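You operate a simulated robot arm through the tools that you are given. There is no shell and no other tool. Be economical: measure what you need, move in short steps, check, and stop when the job is done.

You are at the controls of a simulated robot arm. One attempt, no reset.

## Task
The welder's reset button has popped: cool the heater, push reset in and try it at 300.
Fine: heat off, blower on till the hot lamp is out; at the ready lamp heat off again, blower left on.

Only the result counts: the job must be done as asked and must still hold three seconds after the hand-in. Knocking over, shifting, dropping, spilling or breaking anything else fails it.

## Robot
A 7-joint arm with a two-finger gripper, on a carriage that runs on a rail from [2, 543] to [-5, -1237] (x, y) and turns from -131 to 201 degrees about z. Base frame: it is fixed where the carriage stands at the start and does not move with it; the origin is on the floor, on the carriage's upright axis, x ahead of it, y to its left, z up. Lengths are in mm, angles in degrees, forces in N, time in s.
With the tool pointing down near the work surface it reaches from about 320 to 780 mm from the robot's upright axis, wherever it stands. Its first joint turns from -166.0 to 166.0 degrees. Places, roughly: black screen of the welder [400, -100, 1300]; blower switch of the welder [300, -700, 1000]; heat dial of the welder [400, 0, 1300]; reset button [400, 200, 1300]. Payload 2.45 kg.
The TCP is the grasp point, 23 mm short of the fingertips. In the tool frame z runs along the fingers and y along their closing line. The gripper opens to 72 mm. The gripper's body begins 40 mm behind the TCP.
Orientation is that of the tool frame in the base frame, as [roll, pitch, yaw] about the fixed x, y, z axes, in that order (R = Rz(yaw) Ry(pitch) Rx(roll)). With the fingers straight down and closing along the base's y, the tool's x points along the base's -x, its y along +y and its z along -z.

## Interface
- The arm moves only by the tool drive_tool. Its argument "rows" is one flat list of numbers, 6 for each row, row after row: the shift along the tool's x, y, z in m, then the turn, a rotation vector about the tool's x, y, z in degrees. In form: [dx, dy, dz, ax, ay, az, dx, dy, dz, ax, ay, az, ...]. A call has 1 to 12 rows; each row shifts and turns the commanded pose from where the row before left it, along the tool's axes as they then stand. "gripper" is the finger opening in m, from 0 to 0.072, set as the call begins (left out, the last holds). Rows are played at 5 a second. More than 50 mm and 8.6 degrees between two rows, or a gripper value outside its range, and nothing of the call is played. A pose out of reach is approached as far as the arm can. The call stops where the force on the tool passes 90 N (or 10 N more than at its start, if that is more) or the arm is blocked; 0.2 s more then pass. Each finger travels about 72 mm/s and halts on what it meets, pressing with about 27 N; the grip force reading is that of the motor and also rises with nothing between the fingers. The clock runs only during rows and for 0.2 s after the last one: add rows that do not move to give the fingers time. It gives the time, the measured TCP pose, the force on the tool (base axes), the opening and the grip force at its end, in the units of the frame above (readings bear some noise), with the torque about the TCP (base axes, N m) and any sound that the robot's microphone picked up, and new pictures: "pictures" is both (left out), scene, wrist or none.
- Cameras (640 x 400 px; columns grow to the right, rows downward): "scene" is now at [9.8, 123.2, 1554.9]; the picture's right is [-0.66, -0.75, 0.00], its down [-0.28, 0.25, -0.93] and it looks along [0.70, -0.61, -0.38] (base axes); focal length 250 px, centre (320, 200). "wrist" rides on the gripper at [78, 17, -66] in the tool frame; the picture's right is [-0.22, 0.98, 0.00], its down [-0.56, -0.12, -0.82] and it looks along [-0.80, -0.18, 0.57] (tool axes); focal length 234 px, centre (320, 200). There is no depth. A picture from a camera that has moved, and an enlarged one, comes with that camera's place and axes in the base frame and with its lens.
- lift_body(by): slides the trunk up (or, below 0, down) by that many mm; the arm and the scene camera ride with it, the base frame stays. It gives what a move gives, with no picture.
- steer(legs): drives the robot by 1 to 6 legs, each [ahead, left, turn to the left] in mm, mm and degrees, along the robot's own axes; the way and the turn of a leg run together, so that a leg with both is an arc; at most 1500 mm and 180 degrees a leg. The arm and the cameras ride along, it lands a little off, and it stops where it bumps. It keeps to its track: a leg is cut to what the track allows. It gives what a move gives, and a new picture of the scene camera.
- pan_tilt(pan, tilt): turns the head with the scene camera to pan (to the left, within 155 degrees either way) and tilt (down, from -29 to 69), counted from straight ahead of the robot. It gives what a move gives, and a new picture of the scene camera.
- close_up(camera, box): a new picture of the part [left, top, right, bottom] of that camera's present view, enlarged. The clock stands still meanwhile.
- close_job(): hands the job in; it is judged then, once.

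Go step by step. Nothing tells you exact positions but the pictures and the camera data: compare them with the known pose of the tool, close in by small moves and look again before you grip or let go. The budget is 120 turns and 260 pictures, counting those below and the enlarged ones. Unless the task says otherwise, let go and move clear before handing in, and close with one line.

The tools are called after "Request:" by a JSON object that holds its "method" and its "body". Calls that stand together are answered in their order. drive_tool: Moves the arm, as the interface text tells. Its arguments: {"type":"object","properties":{"rows":{"type":"array","items":{"type":"number"}},"gripper":{"type":"number"},"pictures":{"type":"string","enum":["both","scene","wrist","none"]}},"required":["rows"]} The other tools are called the same way: lift_body (by) slides the trunk up or down; steer (legs) drives the base; pan_tilt (pan, tilt) turns the head that bears the scene camera; close_up (camera, box) takes an enlarged picture of a part of a camera's view; close_job () hands the job in.

At the start:

```text
t: 0.0
ee_pos: [273.1, -183.3, 1439.9]
tool_rot: [-180.0, -0.1, 179.9]
force: [0.2, -1.3, 0.1]
ft_torque: [0.0, 0.01, 0.0]
gripper_width: 71.8
grip_force: 0.1
trunk travel left (down, up): [-525.0, 65.0]
robot x, y, heading: [1.9, 0.5, -0.2]
head pan, tilt: [-41.1, 22.1]
```

scene: 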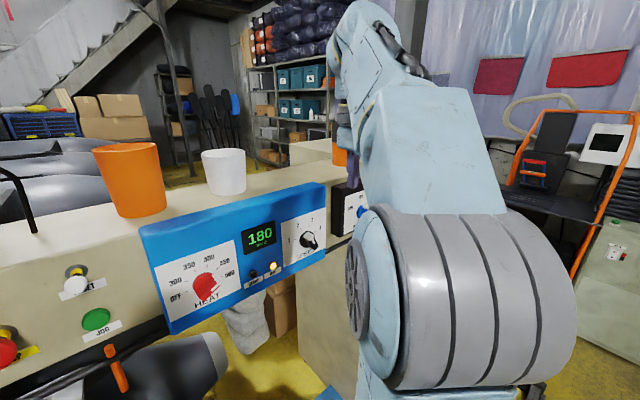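
wrist: 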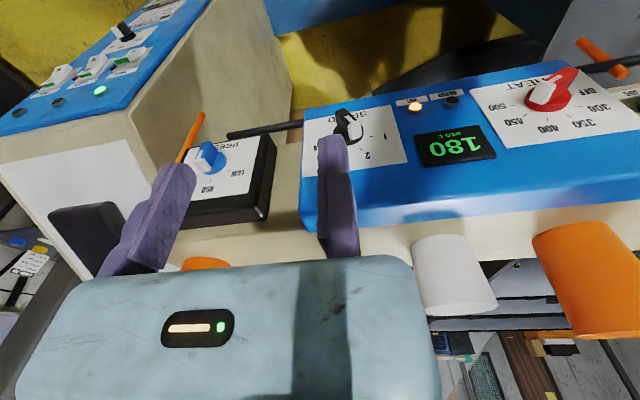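

I see the blue welder panel with a red HEAT dial, a 180 display, two lamps and a speed dial; at left there are a white and a green button. I'll look closer before moving.

Request:
{"method": "close_up", "body": {"camera": "scene", "box": [140, 180, 360, 340]}}

Request:
{"method": "close_up", "body": {"camera": "wrist", "box": [0, 0, 320, 220]}}

Request:
{"method": "pan_tilt", "body": {"pan": 10, "tilt": 30}}

```text
2.50 times, centred on (250, 260) of scene
camera zoom: at [9.8, 123.2, 1554.9], right [-0.66, -0.75, 0.0], down [-0.28, 0.25, -0.93], along [0.7, -0.61, -0.38], focal length 626 px, centre (495, 50)
```

zoom: 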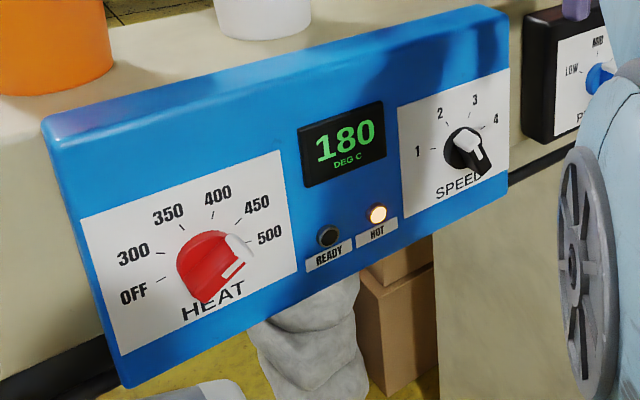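

```text
1.82 times, centred on (160, 110) of wrist
camera zoom: at [195.5, -166.3, 1505.5], right [0.22, 0.98, 0.0], down [0.56, -0.12, 0.82], along [0.8, -0.18, -0.57], focal length 426 px, centre (611, 364)
```

zoom: 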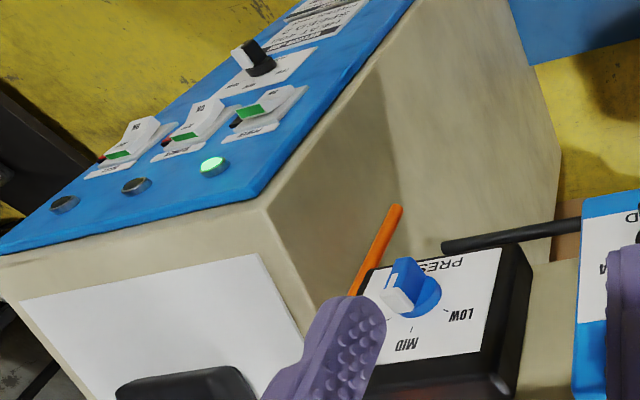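

```text
t: 1.2
ee_pos: [272.2, -183.3, 1440.8]
tool_rot: [-180.0, -0.1, -180.0]
force: [-0.5, -1.0, -0.7]
ft_torque: [0.02, 0.02, 0.05]
gripper_width: 71.8
grip_force: 0.0
trunk travel left (down, up): [-525.0, 65.0]
robot x, y, heading: [-0.8, 3.2, 0.3]
head pan, tilt: [10.0, 30.0]
camera scene: at [29.0, 199.8, 1542.2], right [0.17, -0.98, 0.0], down [-0.49, -0.09, -0.87], along [0.85, 0.15, -0.5], focal length 250 px, centre (320, 200)
```

scene: 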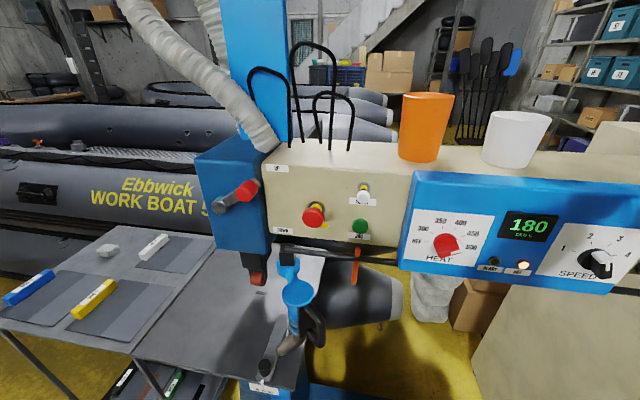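

The reset button seems to be the popped white one beside the red one; I'll zoom to read the labels and also look at the blower switch's panel.

Request:
{"method": "close_up", "body": {"camera": "scene", "box": [260, 140, 420, 260]}}

Request:
{"method": "close_up", "body": {"camera": "scene", "box": [400, 180, 560, 290]}}

Request:
{"method": "pan_tilt", "body": {"pan": -75, "tilt": 30}}

```text
3.33 times, centred on (340, 200) of scene
camera zoom: at [29.0, 199.8, 1542.2], right [0.17, -0.98, 0.0], down [-0.49, -0.09, -0.87], along [0.85, 0.15, -0.5], focal length 835 px, centre (253, 200)
```

zoom: 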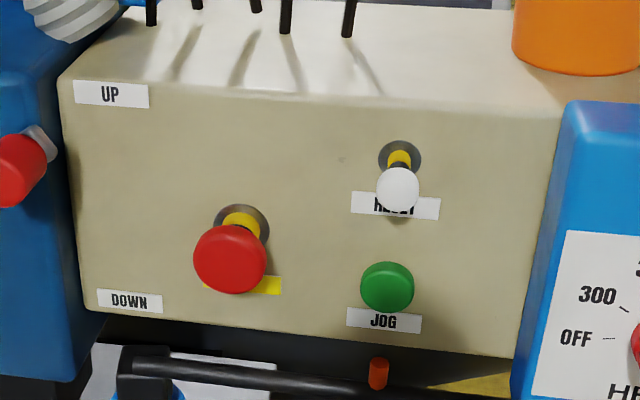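

```text
3.64 times, centred on (480, 235) of scene
camera zoom: at [29.0, 199.8, 1542.2], right [0.17, -0.98, 0.0], down [-0.49, -0.09, -0.87], along [0.85, 0.15, -0.5], focal length 911 px, centre (-262, 73)
```

zoom: 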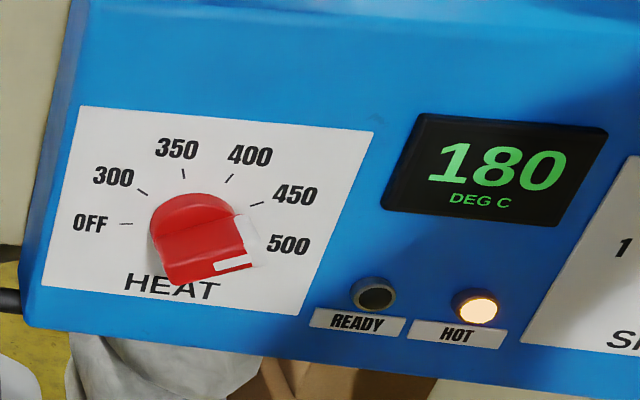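

```text
t: 2.8
ee_pos: [272.8, -183.6, 1440.0]
tool_rot: [-180.0, 0.0, 179.8]
force: [-1.1, -0.3, 0.6]
ft_torque: [0.02, -0.01, 0.04]
gripper_width: 71.9
grip_force: 0.0
trunk travel left (down, up): [-525.0, 65.0]
robot x, y, heading: [-0.6, 2.7, 0.2]
head pan, tilt: [-75.0, 30.0]
camera scene: at [-36.6, 96.9, 1542.2], right [-0.97, -0.26, 0.0], down [-0.13, 0.48, -0.87], along [0.22, -0.84, -0.5], focal length 250 px, centre (320, 200)
```

scene: 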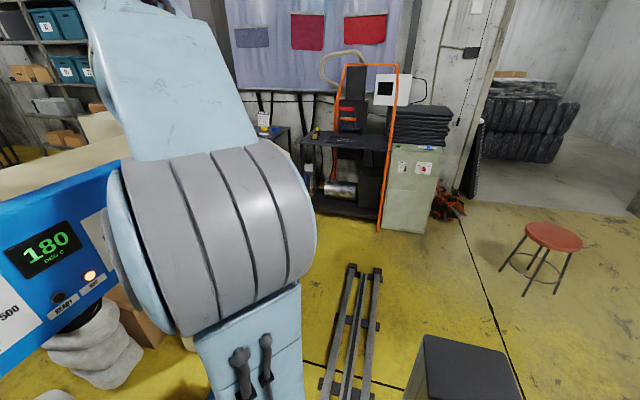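

The dial points about at 500, HOT lit, READY dark, and the white RESET is popped out. I'll zoom on the switch panel seen by the wrist camera.

Request:
{"method": "close_up", "body": {"camera": "wrist", "box": [0, 0, 200, 125]}}

Request:
{"method": "close_up", "body": {"camera": "wrist", "box": [460, 40, 640, 152]}}

```text
3.20 times, centred on (100, 62) of wrist
camera zoom: at [195.5, -166.3, 1505.5], right [0.22, 0.98, 0.0], down [0.56, -0.12, 0.82], along [0.8, -0.18, -0.57], focal length 749 px, centre (1024, 640)
```

zoom: 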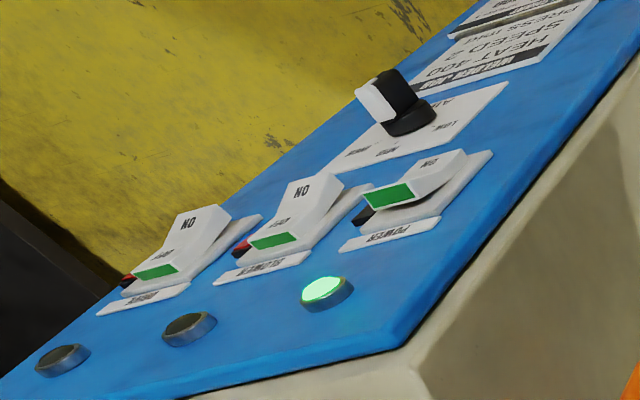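

```text
3.56 times, centred on (550, 96) of wrist
camera zoom: at [195.5, -166.3, 1505.5], right [0.22, 0.98, 0.0], down [0.56, -0.12, 0.82], along [0.8, -0.18, -0.57], focal length 833 px, centre (-498, 570)
```

zoom: 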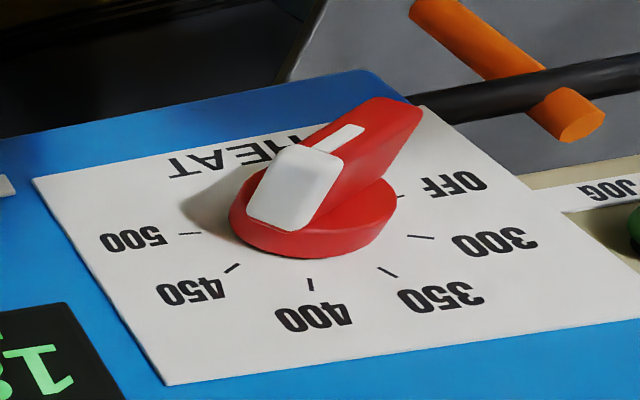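

The dial knob works out at about [396, 44, 1257] on a panel leaning back about 13°. I'll tilt the tool forward (to 77°) so it faces the panel, and watch with the head turned to it.

Request:
{"method": "drive_tool", "body": {"rows": [0, 0, 0, 0, -7, 0, 0, 0, 0, 0, -7, 0, 0, 0, 0, 0, -7, 0, 0, 0, 0, 0, -7, 0, 0, 0, 0, 0, -7, 0, 0, 0, 0, 0, -7, 0, 0, 0, 0, 0, -7, 0, 0, 0, 0, 0, -7, 0, 0, 0, 0, 0, -7, 0, 0, 0, 0, 0, -7, 0, 0, 0, 0, 0, -7, 0, 0, 0, 0, 0, 0, 0], "pictures": "wrist"}}

Request:
{"method": "pan_tilt", "body": {"pan": -20, "tilt": 30}}

```text
t: 5.4
ee_pos: [282.4, -184.9, 1435.9]
tool_rot: [179.8, 75.6, 179.2]
force: [-0.3, -0.4, 0.5]
ft_torque: [0.01, -0.01, 0.01]
gripper_width: 72.0
grip_force: 0.0
trunk travel left (down, up): [-525.0, 65.0]
robot x, y, heading: [2.2, -2.4, -0.1]
head pan, tilt: [-75.0, 30.0]
camera wrist: at [199.8, -167.6, 1377.2], right [0.06, 0.98, 0.21], down [-0.65, -0.12, 0.75], along [0.75, -0.19, 0.63], focal length 234 px, centre (320, 200)
```

wrist: 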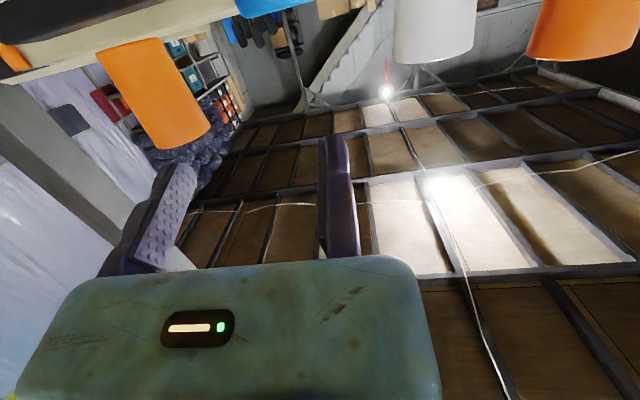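

```text
t: 6.6
ee_pos: [283.9, -184.2, 1433.3]
tool_rot: [179.9, 75.4, 180.0]
force: [0.6, 0.3, 0.6]
ft_torque: [0.02, -0.03, 0.01]
gripper_width: 71.9
grip_force: 0.0
trunk travel left (down, up): [-525.0, 65.0]
robot x, y, heading: [6.2, 2.2, -0.1]
head pan, tilt: [-20.0, 30.0]
camera scene: at [24.9, 153.2, 1542.0], right [-0.34, -0.94, 0.0], down [-0.47, 0.17, -0.87], along [0.81, -0.3, -0.5], focal length 250 px, centre (320, 200)
```

scene: 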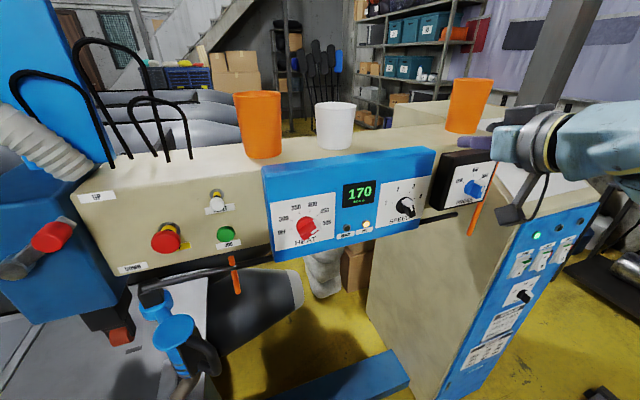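

Good view: the temperature is already falling (170), and the switch panel is at right. I'll zoom on both.

Request:
{"method": "close_up", "body": {"camera": "scene", "box": [480, 200, 600, 320]}}

Request:
{"method": "close_up", "body": {"camera": "scene", "box": [260, 170, 380, 250]}}

```text
3.33 times, centred on (540, 260) of scene
camera zoom: at [24.9, 153.2, 1542.0], right [-0.34, -0.94, 0.0], down [-0.47, 0.17, -0.87], along [0.81, -0.3, -0.5], focal length 835 px, centre (-413, 0)
```

zoom: 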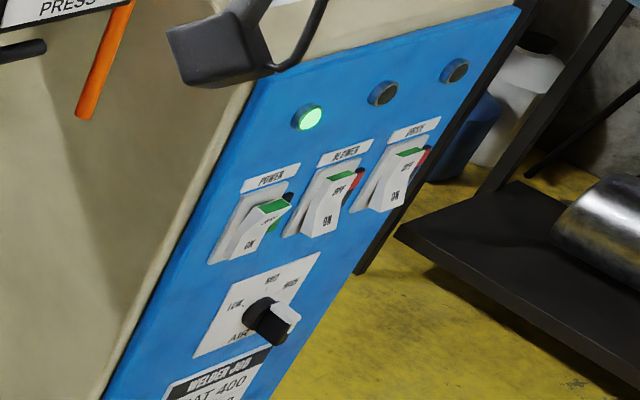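

```text
5.00 times, centred on (320, 210) of scene
camera zoom: at [24.9, 153.2, 1542.0], right [-0.34, -0.94, 0.0], down [-0.47, 0.17, -0.87], along [0.81, -0.3, -0.5], focal length 1252 px, centre (320, 150)
```

zoom: 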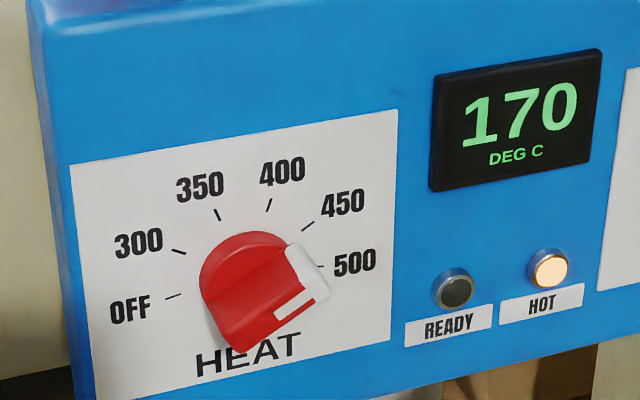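

The blower rocker's ON end stands proud (off); power is on. The dial axis I put at about [425, 37, 1239] with the pointer about 20° above 500's side. I'll go to a stand-off in front of it and roll the tool so the fingers straddle the bar.

Request:
{"method": "drive_tool", "body": {"rows": [0.026, 0.037, 0.007, 0, 0, 0, 0.026, 0.037, 0.007, 0, 0, 0, 0.026, 0.037, 0.007, 0, 0, 0, 0.026, 0.037, 0.007, 0, 0, 0, 0.026, 0.037, 0.007, 0, 0, 0, 0.026, 0.037, 0.007, 0, 0, 0, 0, 0, 0, 0, 0, 8, 0, 0, 0, 0, 0, 8, 0, 0, 0, 0, 0, 8, 0, 0, 0, 0, 0, 8, 0, 0, 0, 0, 0, 8, 0, 0, 0, 0, 0, 8]}}

```text
t: 7.4
ee_pos: [325.0, -102.4, 1330.9]
tool_rot: [178.6, 67.4, 177.6]
force: [-0.5, 0.3, 1.0]
ft_torque: [-0.02, 0.01, 0.05]
gripper_width: 71.9
grip_force: 0.0
trunk travel left (down, up): [-525.0, 65.0]
robot x, y, heading: [-0.5, -2.9, -0.2]
head pan, tilt: [-20.0, 30.0]
stopped in row 3: the arm was blocked; the commanded pose is now the measured one
camera scene: at [25.0, 152.6, 1540.3], right [-0.34, -0.94, 0.0], down [-0.47, 0.17, -0.87], along [0.81, -0.3, -0.5], focal length 250 px, centre (320, 200)
camera wrist: at [235.5, -82.2, 1284.4], right [0.1, 0.97, 0.21], down [-0.54, -0.12, 0.83], along [0.83, -0.2, 0.52], focal length 234 px, centre (320, 200)
```

scene: 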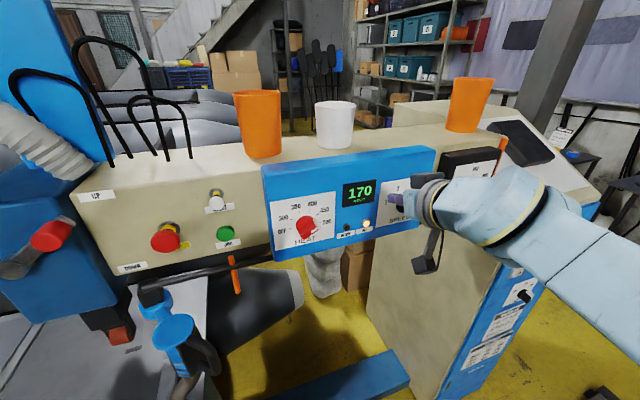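
wrist: 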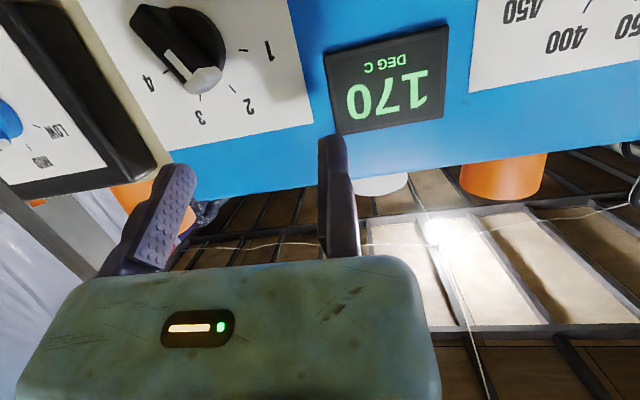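

The arm can't fold in that close from here, so I'll back out and shift the robot left along the rail, to reach the dial from the side.

Request:
{"method": "drive_tool", "body": {"rows": [-0.027, -0.027, -0.026, 0, 0, 0, -0.027, -0.027, -0.026, 0, 0, 0, -0.027, -0.027, -0.026, 0, 0, 0], "pictures": "none"}}

Request:
{"method": "steer", "body": {"legs": [[0, 300, 0]]}}

```text
t: 8.2
ee_pos: [281.0, -181.9, 1438.3]
tool_rot: [178.9, 67.8, 177.8]
force: [-1.3, 0.7, 0.5]
ft_torque: [0.03, -0.01, 0.0]
gripper_width: 71.9
grip_force: 0.0
trunk travel left (down, up): [-525.0, 65.0]
robot x, y, heading: [-0.5, -1.1, -0.6]
head pan, tilt: [-20.0, 30.0]
```

```text
t: 10.2
ee_pos: [282.5, 112.9, 1438.7]
tool_rot: [178.8, 67.8, 178.0]
force: [-0.7, 0.5, 1.2]
ft_torque: [-0.02, 0.0, 0.0]
gripper_width: 72.0
grip_force: 0.2
trunk travel left (down, up): [-525.0, 65.0]
robot x, y, heading: [1.1, 295.2, 0.2]
head pan, tilt: [-20.0, 30.0]
camera scene: at [25.1, 446.9, 1542.3], right [-0.34, -0.94, 0.0], down [-0.47, 0.17, -0.87], along [0.82, -0.29, -0.5], focal length 250 px, centre (320, 200)
```

scene: 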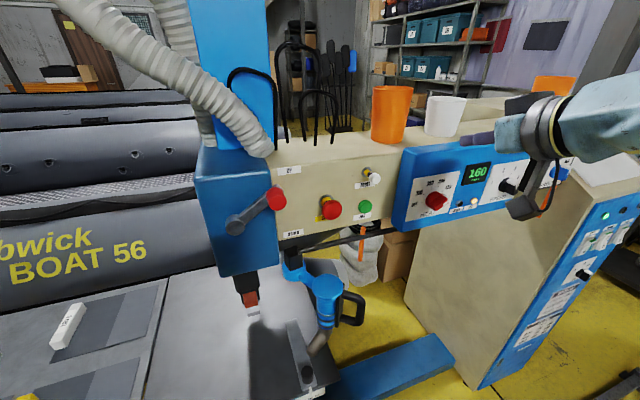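

The temperature falls further (160). I'll move the tool to the right, then drive further left.

Request:
{"method": "drive_tool", "body": {"rows": [0, -0.045, 0, 0, 0, 0, 0, -0.045, 0, 0, 0, 0, 0, -0.045, 0, 0, 0, 0, 0, -0.045, 0, 0, 0, 0], "pictures": "none"}}

Request:
{"method": "steer", "body": {"legs": [[0, 230, 0]]}}

Request:
{"method": "pan_tilt", "body": {"pan": -42, "tilt": 25}}

```text
t: 11.2
ee_pos: [280.0, -66.8, 1435.5]
tool_rot: [178.7, 67.6, 177.9]
force: [-0.5, -0.3, -0.3]
ft_torque: [-0.03, 0.0, -0.01]
gripper_width: 72.0
grip_force: 0.1
trunk travel left (down, up): [-525.0, 65.0]
robot x, y, heading: [2.5, 295.0, 0.0]
head pan, tilt: [-20.0, 30.0]
```

```text
t: 13.0
ee_pos: [281.3, 158.8, 1435.9]
tool_rot: [178.7, 67.7, 178.0]
force: [0.3, 0.0, 0.0]
ft_torque: [-0.01, 0.02, 0.02]
gripper_width: 72.2
grip_force: 0.0
trunk travel left (down, up): [-525.0, 65.0]
robot x, y, heading: [2.4, 517.6, 0.1]
head pan, tilt: [-20.0, 30.0]
camera scene: at [25.8, 672.8, 1542.2], right [-0.34, -0.94, 0.0], down [-0.47, 0.17, -0.87], along [0.82, -0.29, -0.5], focal length 250 px, centre (320, 200)
```

scene: 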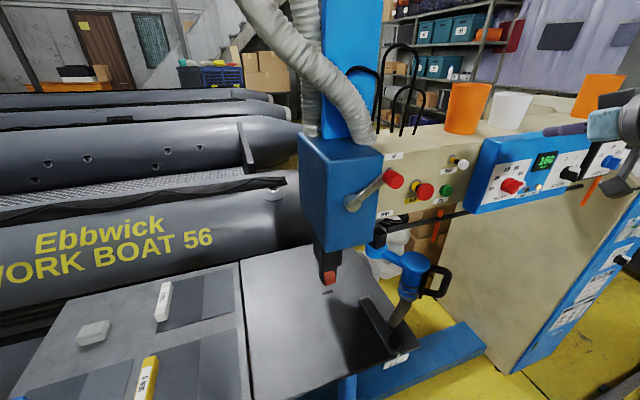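

```text
t: 13.8
ee_pos: [281.7, 158.0, 1435.8]
tool_rot: [178.8, 67.7, 178.0]
force: [0.8, 0.4, -0.1]
ft_torque: [-0.01, -0.04, -0.01]
gripper_width: 72.3
grip_force: 0.2
trunk travel left (down, up): [-525.0, 65.0]
robot x, y, heading: [3.1, 517.9, 0.3]
head pan, tilt: [-42.0, 25.0]
camera scene: at [9.6, 641.9, 1550.2], right [-0.66, -0.75, 0.0], down [-0.32, 0.28, -0.91], along [0.68, -0.6, -0.42], focal length 250 px, centre (320, 200)
```

scene: 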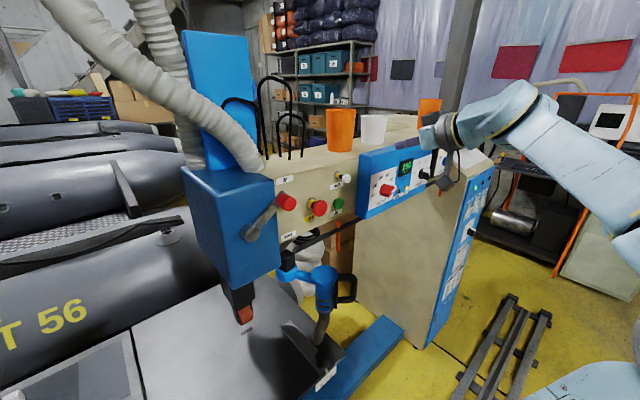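

Good posture. Now to the stand-off in front of the dial.

Request:
{"method": "drive_tool", "body": {"rows": [0.03, -0.0242, 0.0144, 0, 0, 0, 0.03, -0.0242, 0.0144, 0, 0, 0, 0.03, -0.0242, 0.0144, 0, 0, 0, 0.03, -0.0242, 0.0144, 0, 0, 0, 0.03, -0.0242, 0.0144, 0, 0, 0, 0, 0, 0, 0, -4.5, 0, 0, 0, 0, 0, -4.5, 0, 0, 0, 0, 0, 0, 8, 0, 0, 0, 0, 0, 8, 0, 0, 0, 0, 0, 8, 0, 0, 0, 0, 0, 8, 0, 0, 0, 0, 0, 8]}}

```text
t: 16.4
ee_pos: [290.0, 39.7, 1269.1]
tool_rot: [109.8, 47.7, 104.2]
force: [0.2, -0.2, 0.3]
ft_torque: [0.01, 0.0, 0.02]
gripper_width: 72.2
grip_force: 0.0
trunk travel left (down, up): [-525.0, 65.0]
robot x, y, heading: [3.5, 515.2, 0.5]
head pan, tilt: [-42.0, 25.0]
camera scene: at [9.6, 641.9, 1550.2], right [-0.66, -0.75, 0.0], down [-0.32, 0.28, -0.91], along [0.68, -0.6, -0.42], focal length 250 px, centre (320, 200)
camera wrist: at [215.8, 103.2, 1237.4], right [0.19, 0.6, 0.78], down [-0.72, -0.45, 0.52], along [0.66, -0.66, 0.35], focal length 234 px, centre (320, 200)
```

scene: 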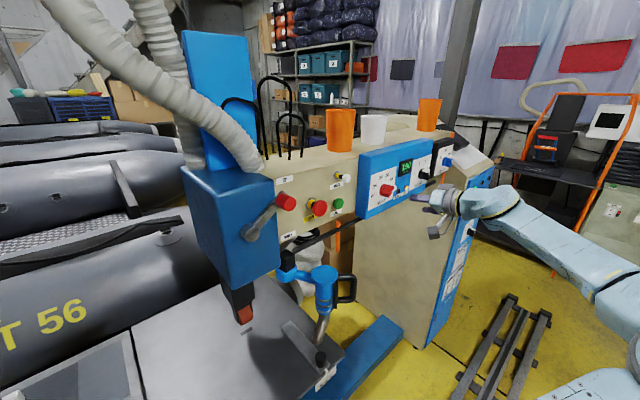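
wrist: 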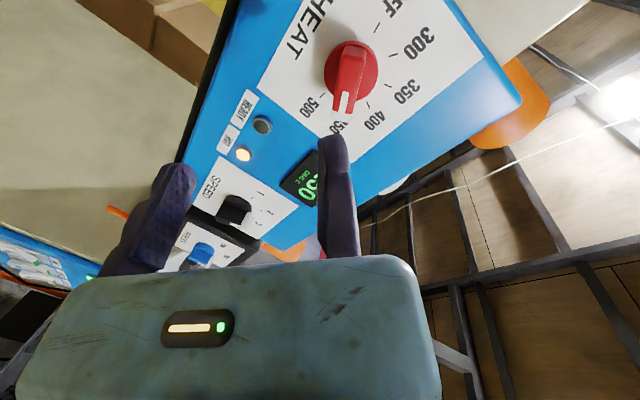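

Request:
{"method": "close_up", "body": {"camera": "wrist", "box": [260, 10, 460, 135]}}

Request:
{"method": "close_up", "body": {"camera": "scene", "box": [350, 140, 500, 240]}}

```text
3.20 times, centred on (360, 72) of wrist
camera zoom: at [215.8, 103.2, 1237.4], right [0.19, 0.6, 0.78], down [-0.72, -0.45, 0.52], along [0.66, -0.66, 0.35], focal length 749 px, centre (192, 608)
```

zoom: 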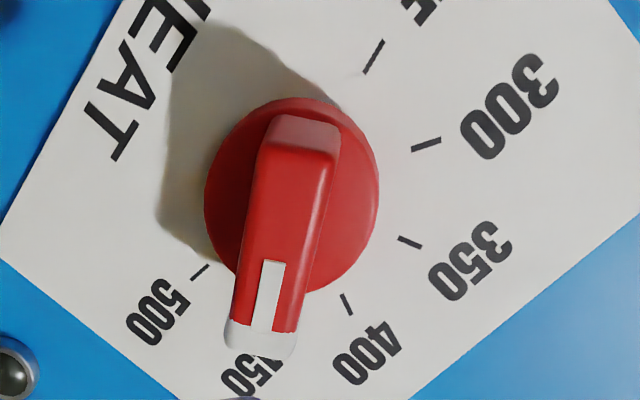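

```text
4.00 times, centred on (425, 190) of scene
camera zoom: at [9.6, 641.9, 1550.2], right [-0.66, -0.75, 0.0], down [-0.32, 0.28, -0.91], along [0.68, -0.6, -0.42], focal length 1002 px, centre (-100, 240)
```

zoom: 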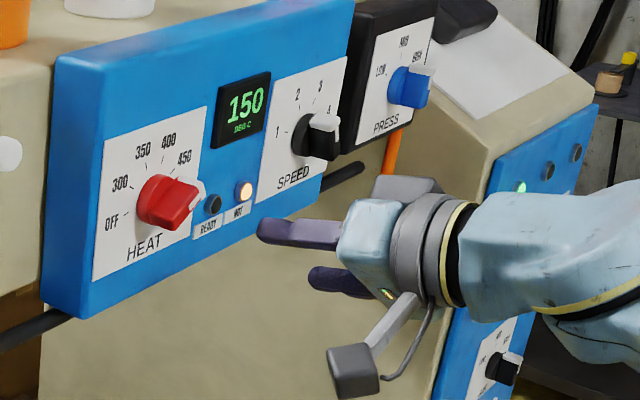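

From the wrist view the knob is ~28 mm above my tool axis and the scale spans about 200°, with the pointer at about 450 (30° up). I'll shift up, roll 20° more and move 35 mm in.

Request:
{"method": "drive_tool", "body": {"rows": [-0.0214, 0.018, 0, 0, 0, 0, 0, 0, 0, 0, 0, 7, 0, 0, 0, 0, 0, 7, 0, 0, 0, 0, 0, 6, 0, 0, 0.035, 0, 0, 0, 0, 0, 0, 0, 0, 0]}}

Request:
{"method": "close_up", "body": {"camera": "wrist", "box": [240, 30, 440, 155]}}

Request:
{"method": "close_up", "body": {"camera": "scene", "box": [350, 140, 500, 240]}}

```text
t: 17.8
ee_pos: [329.8, 38.4, 1287.0]
tool_rot: [105.1, 28.6, 96.6]
force: [0.8, 0.1, 0.2]
ft_torque: [0.01, 0.0, -0.02]
gripper_width: 72.1
grip_force: 0.0
trunk travel left (down, up): [-525.0, 65.0]
robot x, y, heading: [3.1, 516.2, 0.6]
head pan, tilt: [-42.0, 25.0]
camera scene: at [10.2, 641.7, 1550.2], right [-0.66, -0.75, 0.0], down [-0.32, 0.28, -0.91], along [0.68, -0.6, -0.42], focal length 250 px, centre (320, 200)
camera wrist: at [261.9, 113.8, 1279.7], right [0.22, 0.29, 0.93], down [-0.77, -0.54, 0.35], along [0.6, -0.79, 0.1], focal length 234 px, centre (320, 200)
```

scene: 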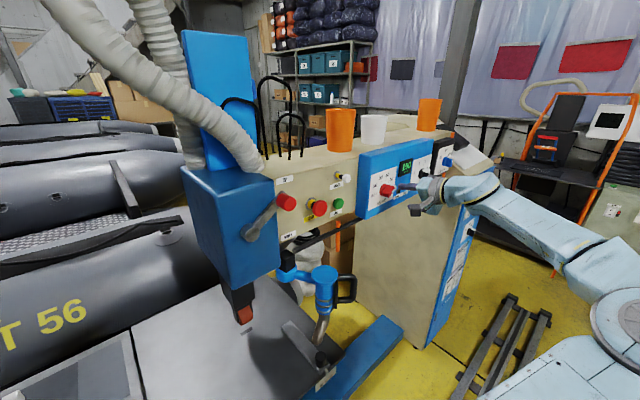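
wrist: 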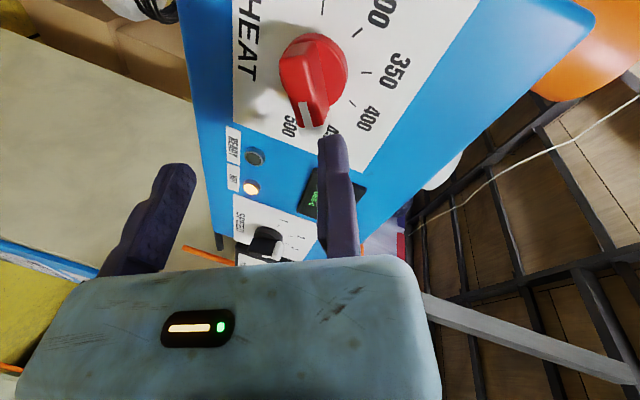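

```text
3.20 times, centred on (340, 92) of wrist
camera zoom: at [261.9, 113.8, 1279.7], right [0.22, 0.29, 0.93], down [-0.77, -0.54, 0.35], along [0.6, -0.79, 0.1], focal length 749 px, centre (256, 544)
```

zoom: 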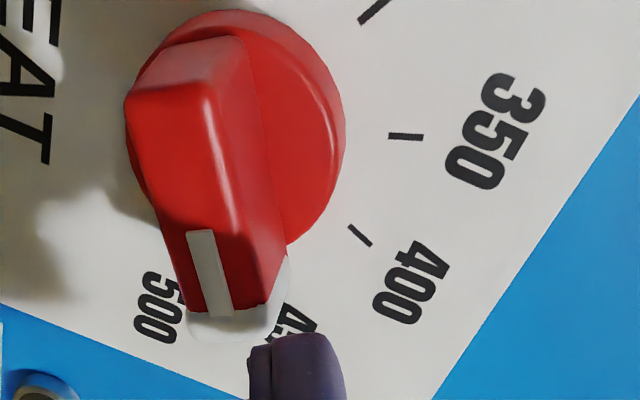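

```text
4.00 times, centred on (425, 190) of scene
camera zoom: at [10.2, 641.7, 1550.2], right [-0.66, -0.75, 0.0], down [-0.32, 0.28, -0.91], along [0.68, -0.6, -0.42], focal length 1002 px, centre (-100, 240)
```

zoom: 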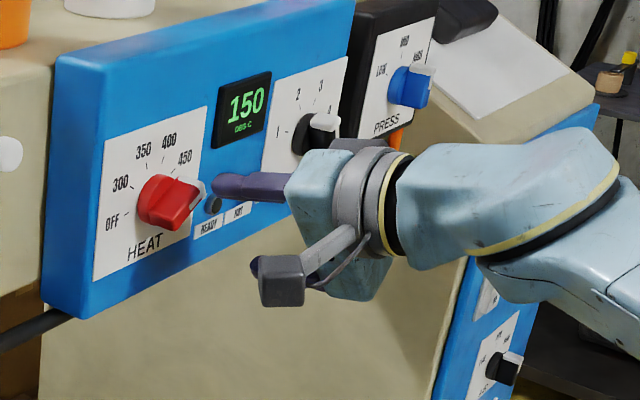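

Triangulating again puts the knob near [393, 47, 1263], with the bar parallel to the tool's x. I'll correct sideways and go 30 mm in.

Request:
{"method": "drive_tool", "body": {"rows": [0.0132, -0.0028, 0, 0, 0, 0, 0, 0, 0.015, 0, 0, 0, 0, 0, 0.015, 0, 0, 0, 0, 0, 0, 0, 0, 0], "pictures": "wrist"}}

Request:
{"method": "close_up", "body": {"camera": "scene", "box": [350, 140, 470, 220]}}

```text
t: 18.8
ee_pos: [344.8, 48.0, 1273.8]
tool_rot: [104.8, 28.7, 96.1]
force: [-78.8, 28.5, -7.1]
ft_torque: [0.27, 0.02, 0.25]
gripper_width: 72.2
grip_force: 0.1
trunk travel left (down, up): [-525.0, 65.0]
robot x, y, heading: [1.5, 518.0, 0.4]
head pan, tilt: [-42.0, 25.0]
camera wrist: at [276.4, 124.3, 1266.4], right [0.22, 0.29, 0.93], down [-0.77, -0.53, 0.35], along [0.6, -0.8, 0.1], focal length 234 px, centre (320, 200)
```

wrist: 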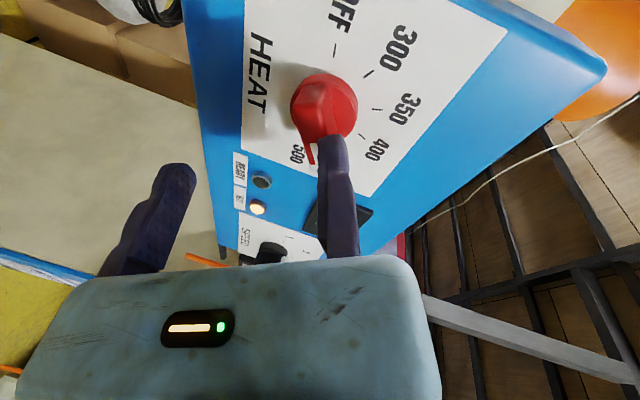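

```text
5.00 times, centred on (410, 180) of scene
camera zoom: at [-1.1, 645.7, 1549.7], right [-0.67, -0.75, 0.0], down [-0.31, 0.28, -0.91], along [0.68, -0.6, -0.42], focal length 1252 px, centre (-130, 300)
```

zoom: 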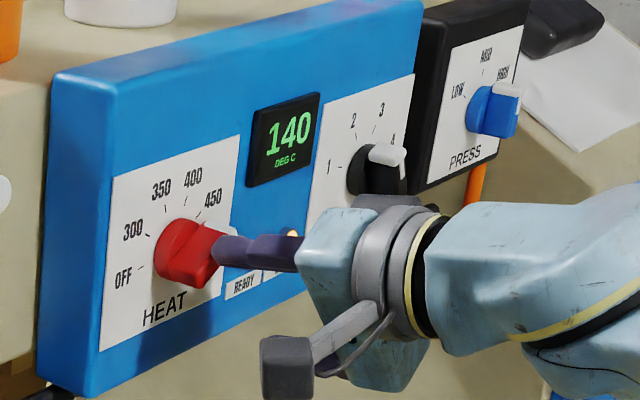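

The upper finger met the knob's pointer end: the fingers seem to sit off from where I reckoned along the closing line. I'll back off 40 mm and close the gripper to see where the fingers really meet.

Request:
{"method": "drive_tool", "body": {"rows": [0, 0, -0.02, 0, 0, 0, 0, 0, -0.02, 0, 0, 0, 0, 0, 0, 0, 0, 0, 0, 0, 0, 0, 0, 0, 0, 0, 0, 0, 0, 0], "gripper": 0.02}}

Request:
{"method": "close_up", "body": {"camera": "scene", "box": [350, 140, 470, 220]}}

```text
t: 20.0
ee_pos: [317.5, 48.6, 1280.4]
tool_rot: [105.1, 28.7, 96.6]
force: [0.4, 0.1, 0.6]
ft_torque: [0.01, -0.05, 0.03]
gripper_width: 20.1
grip_force: 0.1
trunk travel left (down, up): [-525.0, 65.0]
robot x, y, heading: [5.1, 519.6, 0.5]
head pan, tilt: [-42.0, 25.0]
camera scene: at [9.6, 641.8, 1550.2], right [-0.66, -0.75, 0.0], down [-0.32, 0.28, -0.91], along [0.68, -0.6, -0.42], focal length 250 px, centre (320, 200)
camera wrist: at [249.3, 124.4, 1273.8], right [0.22, 0.29, 0.93], down [-0.77, -0.54, 0.35], along [0.6, -0.79, 0.1], focal length 234 px, centre (320, 200)
```

scene: 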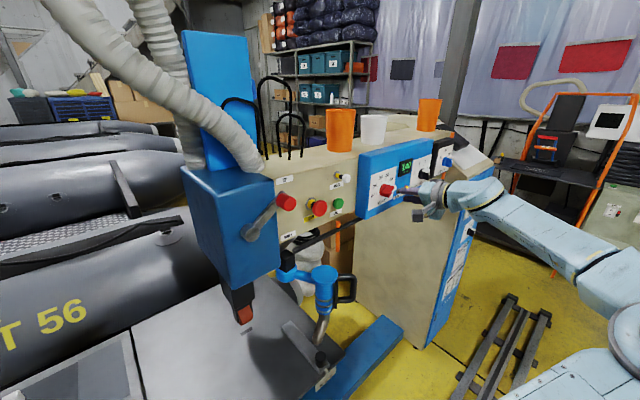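
wrist: 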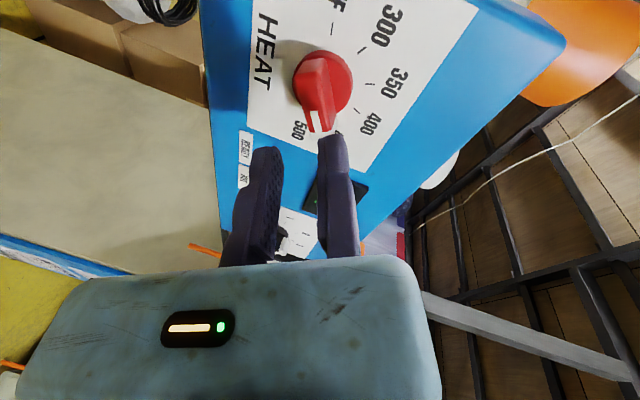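

```text
5.00 times, centred on (410, 180) of scene
camera zoom: at [9.6, 641.8, 1550.2], right [-0.66, -0.75, 0.0], down [-0.32, 0.28, -0.91], along [0.68, -0.6, -0.42], focal length 1252 px, centre (-130, 300)
```

zoom: 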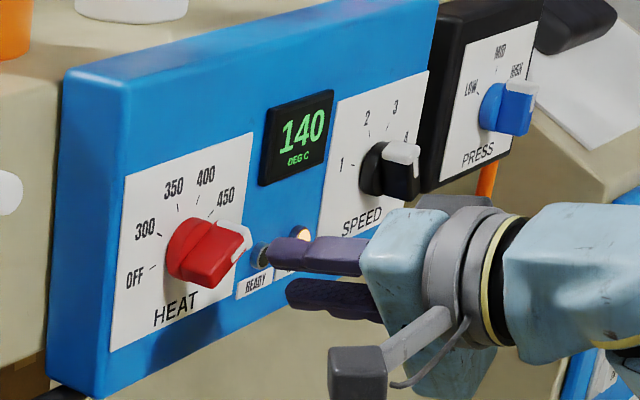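

So only the lower finger moves; the upper one is fixed with its pad at the TCP line. I'll shift the tool 13 mm along its y so the fixed finger clears the bar's upper side, open to 45 mm and come in partway.

Request:
{"method": "drive_tool", "body": {"rows": [0, 0.013, 0, 0, 0, 0, 0, 0, 0.015, 0, 0, 0, 0, 0, 0.009, 0, 0, 0, 0, 0, 0, 0, 0, 0], "gripper": 0.045, "pictures": "none"}}

Request:
{"method": "close_up", "body": {"camera": "wrist", "box": [200, 20, 440, 170]}}

Request:
{"method": "close_up", "body": {"camera": "scene", "box": [350, 140, 470, 220]}}

```text
t: 21.0
ee_pos: [344.1, 55.8, 1287.2]
tool_rot: [105.0, 28.7, 96.7]
force: [0.4, -0.1, 0.1]
ft_torque: [0.02, -0.01, 0.0]
gripper_width: 45.0
grip_force: 0.1
trunk travel left (down, up): [-525.0, 65.0]
robot x, y, heading: [5.9, 518.1, 0.7]
head pan, tilt: [-42.0, 25.0]
```

```text
2.67 times, centred on (320, 95) of wrist
camera zoom: at [276.4, 131.2, 1278.9], right [0.22, 0.29, 0.93], down [-0.77, -0.54, 0.35], along [0.6, -0.79, 0.1], focal length 624 px, centre (320, 480)
```

zoom: 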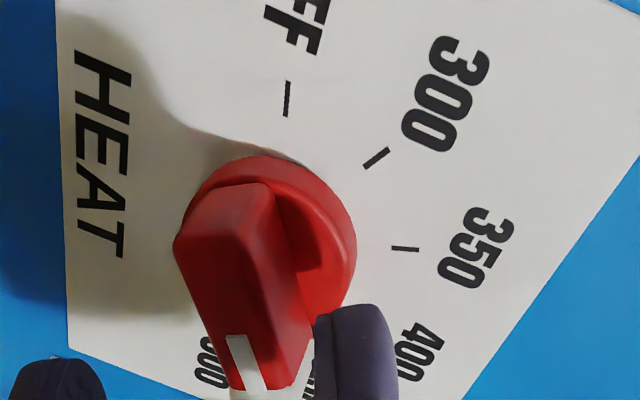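

```text
5.00 times, centred on (410, 180) of scene
camera zoom: at [9.6, 641.8, 1550.2], right [-0.66, -0.75, 0.0], down [-0.32, 0.28, -0.91], along [0.68, -0.6, -0.42], focal length 1252 px, centre (-130, 300)
```

zoom: 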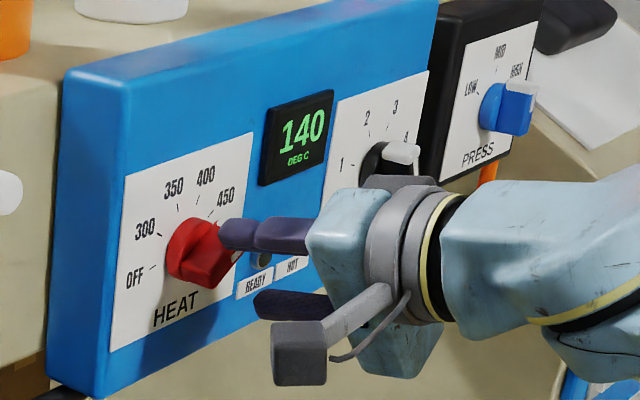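

The fixed finger is now just above the bar. I'll go in 13 mm in small steps, a bit toward the knob's middle.

Request:
{"method": "drive_tool", "body": {"rows": [0.004, 0.001, 0, 0, 0, 0, 0, 0, 0.005, 0, 0, 0, 0, 0, 0.004, 0, 0, 0, 0, 0, 0.004, 0, 0, 0, 0, 0, 0, 0, 0, 0], "pictures": "none"}}

Request:
{"method": "close_up", "body": {"camera": "wrist", "box": [200, 20, 440, 170]}}

Request:
{"method": "close_up", "body": {"camera": "scene", "box": [350, 140, 470, 220]}}

```text
t: 22.2
ee_pos: [357.5, 58.8, 1283.0]
tool_rot: [105.2, 28.6, 96.7]
force: [-0.2, 0.6, 0.4]
ft_torque: [0.04, 0.0, 0.01]
gripper_width: 45.1
grip_force: 0.0
trunk travel left (down, up): [-525.0, 65.0]
robot x, y, heading: [3.2, 520.6, 0.2]
head pan, tilt: [-42.0, 25.0]
```

```text
2.67 times, centred on (320, 95) of wrist
camera zoom: at [289.2, 134.3, 1275.3], right [0.22, 0.29, 0.93], down [-0.77, -0.54, 0.35], along [0.6, -0.79, 0.1], focal length 624 px, centre (320, 480)
```

zoom: 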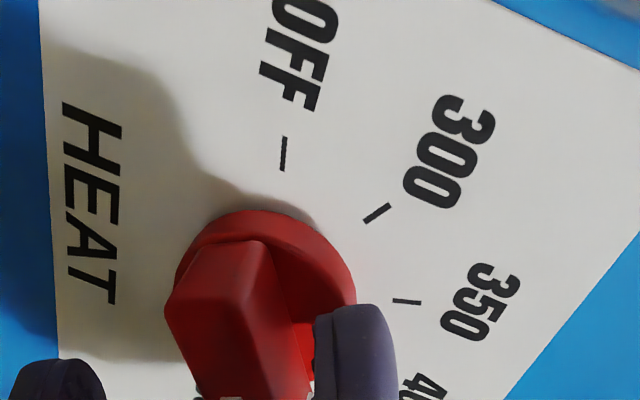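

```text
5.00 times, centred on (410, 180) of scene
camera zoom: at [9.6, 641.8, 1550.2], right [-0.66, -0.75, 0.0], down [-0.32, 0.28, -0.91], along [0.68, -0.6, -0.42], focal length 1252 px, centre (-130, 300)
```

zoom: 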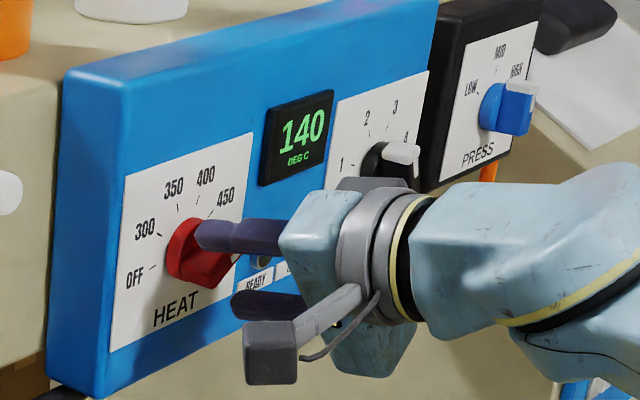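

The bar is between the fingers. Closing.

Request:
{"method": "drive_tool", "body": {"rows": [0, 0, 0, 0, 0, 0, 0, 0, 0, 0, 0, 0, 0, 0, 0, 0, 0, 0, 0, 0, 0, 0, 0, 0], "gripper": 0.0, "pictures": "wrist"}}

Request:
{"method": "close_up", "body": {"camera": "scene", "box": [350, 140, 470, 220]}}

```text
t: 23.2
ee_pos: [356.8, 54.6, 1281.6]
tool_rot: [105.3, 28.5, 96.6]
force: [-8.6, -3.9, -26.5]
ft_torque: [0.17, 0.44, -0.24]
gripper_width: 21.9
grip_force: 26.6
trunk travel left (down, up): [-525.0, 65.0]
robot x, y, heading: [1.9, 523.1, 0.3]
head pan, tilt: [-42.0, 25.0]
camera wrist: at [288.5, 131.7, 1273.5], right [0.23, 0.29, 0.93], down [-0.77, -0.54, 0.35], along [0.6, -0.79, 0.1], focal length 234 px, centre (320, 200)
```

wrist: 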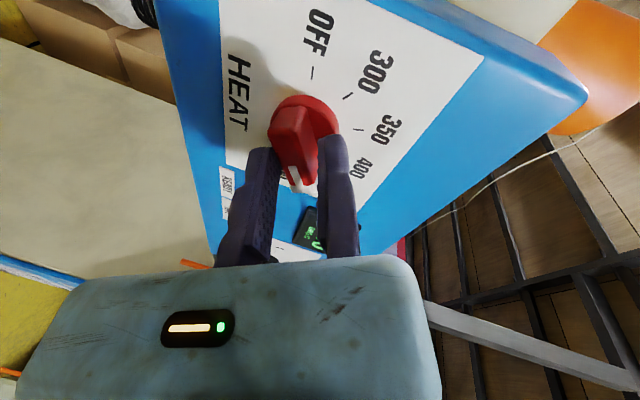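

```text
5.00 times, centred on (410, 180) of scene
camera zoom: at [9.6, 639.6, 1550.3], right [-0.66, -0.75, 0.0], down [-0.32, 0.28, -0.91], along [0.68, -0.6, -0.42], focal length 1252 px, centre (-130, 300)
```

zoom: 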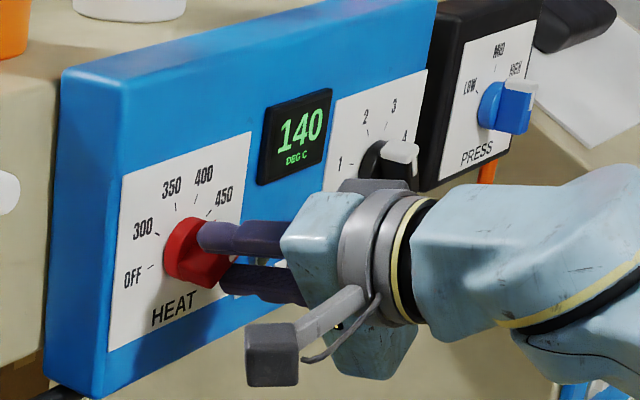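

Only the moving finger presses yet (27 N net). I'll ease the tool −y until the fixed finger touches as well.

Request:
{"method": "drive_tool", "body": {"rows": [0, -0.0015, 0, 0, 0, 0, 0, -0.0015, 0, 0, 0, 0, 0, 0, 0, 0, 0, 0], "pictures": "none"}}

Request:
{"method": "close_up", "body": {"camera": "wrist", "box": [200, 60, 440, 210]}}

```text
t: 24.0
ee_pos: [355.8, 53.4, 1279.1]
tool_rot: [105.3, 28.5, 96.6]
force: [-7.2, -6.2, -25.1]
ft_torque: [0.05, 0.46, -0.25]
gripper_width: 19.1
grip_force: 26.7
trunk travel left (down, up): [-525.0, 65.0]
robot x, y, heading: [2.0, 520.4, 0.7]
head pan, tilt: [-42.0, 25.0]
```

```text
2.67 times, centred on (320, 135) of wrist
camera zoom: at [287.9, 130.1, 1271.3], right [0.23, 0.29, 0.93], down [-0.77, -0.54, 0.35], along [0.6, -0.79, 0.1], focal length 624 px, centre (320, 373)
```

zoom: 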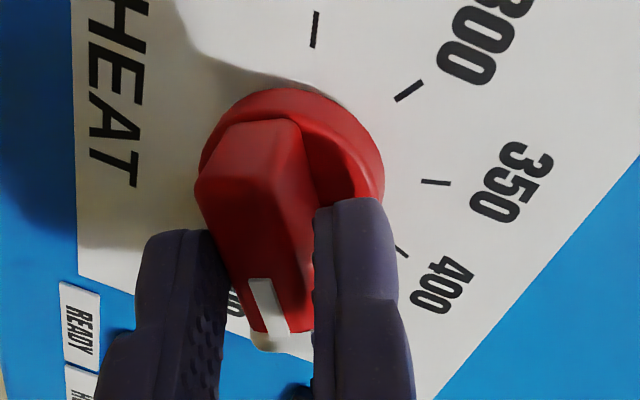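

Request:
{"method": "drive_tool", "body": {"rows": [0.001, -0.0015, 0, 0, 0, 0, 0.001, -0.0015, 0, 0, 0, 0, 0, 0, 0, 0, 0, 0], "pictures": "none"}}

```text
t: 24.8
ee_pos: [354.9, 52.1, 1274.1]
tool_rot: [105.0, 28.7, 96.4]
force: [-0.9, -24.2, -9.1]
ft_torque: [-0.27, 0.14, 0.15]
gripper_width: 16.4
grip_force: 42.5
trunk travel left (down, up): [-525.0, 65.0]
robot x, y, heading: [-1.4, 517.9, 0.3]
head pan, tilt: [-42.0, 25.0]
```

Both fingers hold now (16.4 mm). I'll turn counter-clockwise about the knob axis, a first 24°, and check.

Request:
{"method": "drive_tool", "body": {"rows": [0.0011, 0.0002, 0, 0, 0, -8, 0.0011, 0.0002, 0, 0, 0, -8, 0.0011, 0.0002, 0, 0, 0, -8, 0, 0, 0, 0, 0, 0], "pictures": "none"}}

Request:
{"method": "close_up", "body": {"camera": "scene", "box": [350, 140, 470, 220]}}

Request:
{"method": "close_up", "body": {"camera": "wrist", "box": [200, 60, 440, 210]}}

```text
t: 25.8
ee_pos: [354.5, 55.4, 1271.5]
tool_rot: [111.7, 51.4, 106.3]
force: [-13.3, -23.8, -17.7]
ft_torque: [-0.09, 0.44, -0.32]
gripper_width: 16.0
grip_force: 42.2
trunk travel left (down, up): [-525.0, 65.0]
robot x, y, heading: [-1.0, 520.0, 0.6]
head pan, tilt: [-42.0, 25.0]
```

```text
5.00 times, centred on (410, 180) of scene
camera zoom: at [8.5, 637.4, 1550.5], right [-0.66, -0.75, 0.0], down [-0.32, 0.28, -0.91], along [0.68, -0.6, -0.42], focal length 1252 px, centre (-130, 300)
```

zoom: 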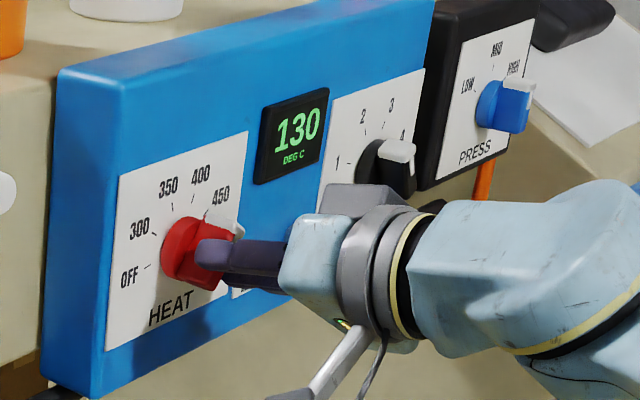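

```text
2.67 times, centred on (320, 135) of wrist
camera zoom: at [278.9, 115.9, 1237.5], right [0.18, 0.65, 0.74], down [-0.72, -0.42, 0.55], along [0.67, -0.63, 0.39], focal length 624 px, centre (320, 373)
```

zoom: 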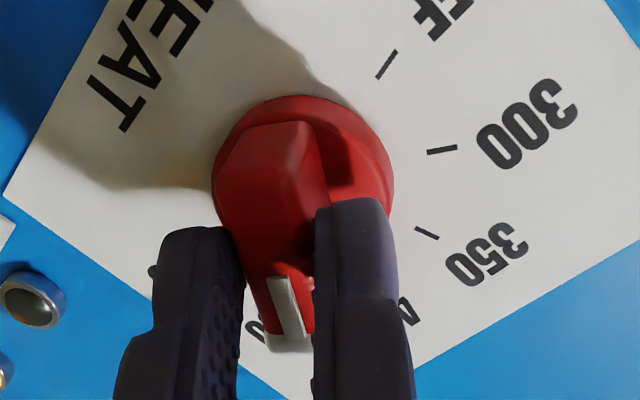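

It turns well. I go on.

Request:
{"method": "drive_tool", "body": {"rows": [0.0011, -0.0003, 0, 0, 0, -8, 0.0011, -0.0003, 0, 0, 0, -8, 0.0011, -0.0003, 0, 0, 0, -8, 0.0011, -0.0003, 0, 0, 0, -8, 0.0011, 0.0002, 0, 0, 0, -8, 0, 0, 0, 0, 0, 0], "pictures": "none"}}

Request:
{"method": "close_up", "body": {"camera": "wrist", "box": [200, 60, 440, 210]}}

```text
t: 27.2
ee_pos: [350.9, 55.1, 1268.2]
tool_rot: [-165.8, 76.3, -166.3]
force: [-5.7, -36.4, -7.7]
ft_torque: [-0.08, 0.46, -0.76]
gripper_width: 14.8
grip_force: 41.3
trunk travel left (down, up): [-525.0, 65.0]
robot x, y, heading: [3.2, 517.7, 0.4]
head pan, tilt: [-42.0, 25.0]
```

```text
2.67 times, centred on (320, 135) of wrist
camera zoom: at [271.1, 68.3, 1206.8], right [0.05, 0.99, 0.15], down [-0.67, -0.08, 0.74], along [0.74, -0.14, 0.66], focal length 624 px, centre (320, 373)
```

zoom: 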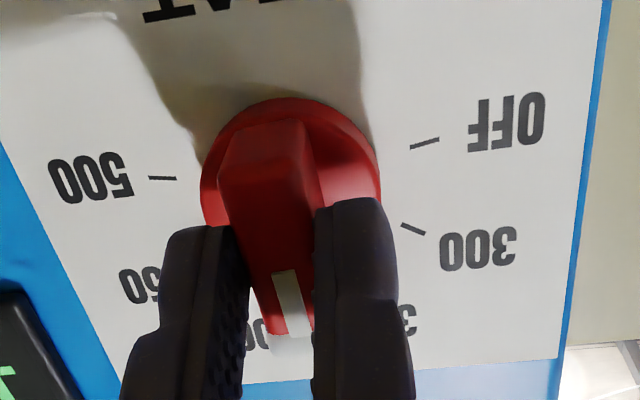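

Request:
{"method": "drive_tool", "body": {"rows": [0.0011, -0.0008, 0.0005, 0, 0, -8, 0.0011, -0.0006, 0.0005, 0, 0, -8, 0.0011, -0.0003, 0.0005, 0, 0, -8, 0.0011, 0.0002, 0, 0, 0, -8, 0.0011, 0.0002, 0, 0, 0, -8, 0, 0, 0, 0, 0, 0], "pictures": "none"}}

Request:
{"method": "close_up", "body": {"camera": "wrist", "box": [200, 60, 440, 210]}}

```text
t: 28.6
ee_pos: [353.0, 54.4, 1265.9]
tool_rot: [-108.7, 44.9, -104.3]
force: [-10.6, -26.1, 4.6]
ft_torque: [-0.04, -0.07, -0.96]
gripper_width: 16.2
grip_force: 42.0
trunk travel left (down, up): [-525.0, 65.0]
robot x, y, heading: [1.1, 519.2, 0.4]
head pan, tilt: [-42.0, 25.0]
```

```text
2.67 times, centred on (320, 135) of wrist
camera zoom: at [273.1, 14.6, 1213.9], right [-0.1, 0.86, -0.5], down [-0.68, 0.31, 0.66], along [0.72, 0.41, 0.55], focal length 624 px, centre (320, 373)
```

zoom: 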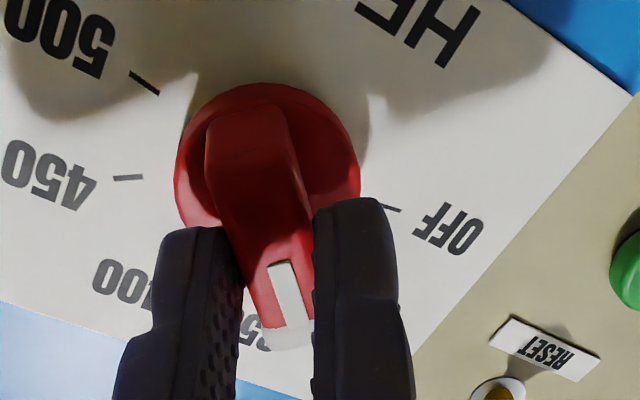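

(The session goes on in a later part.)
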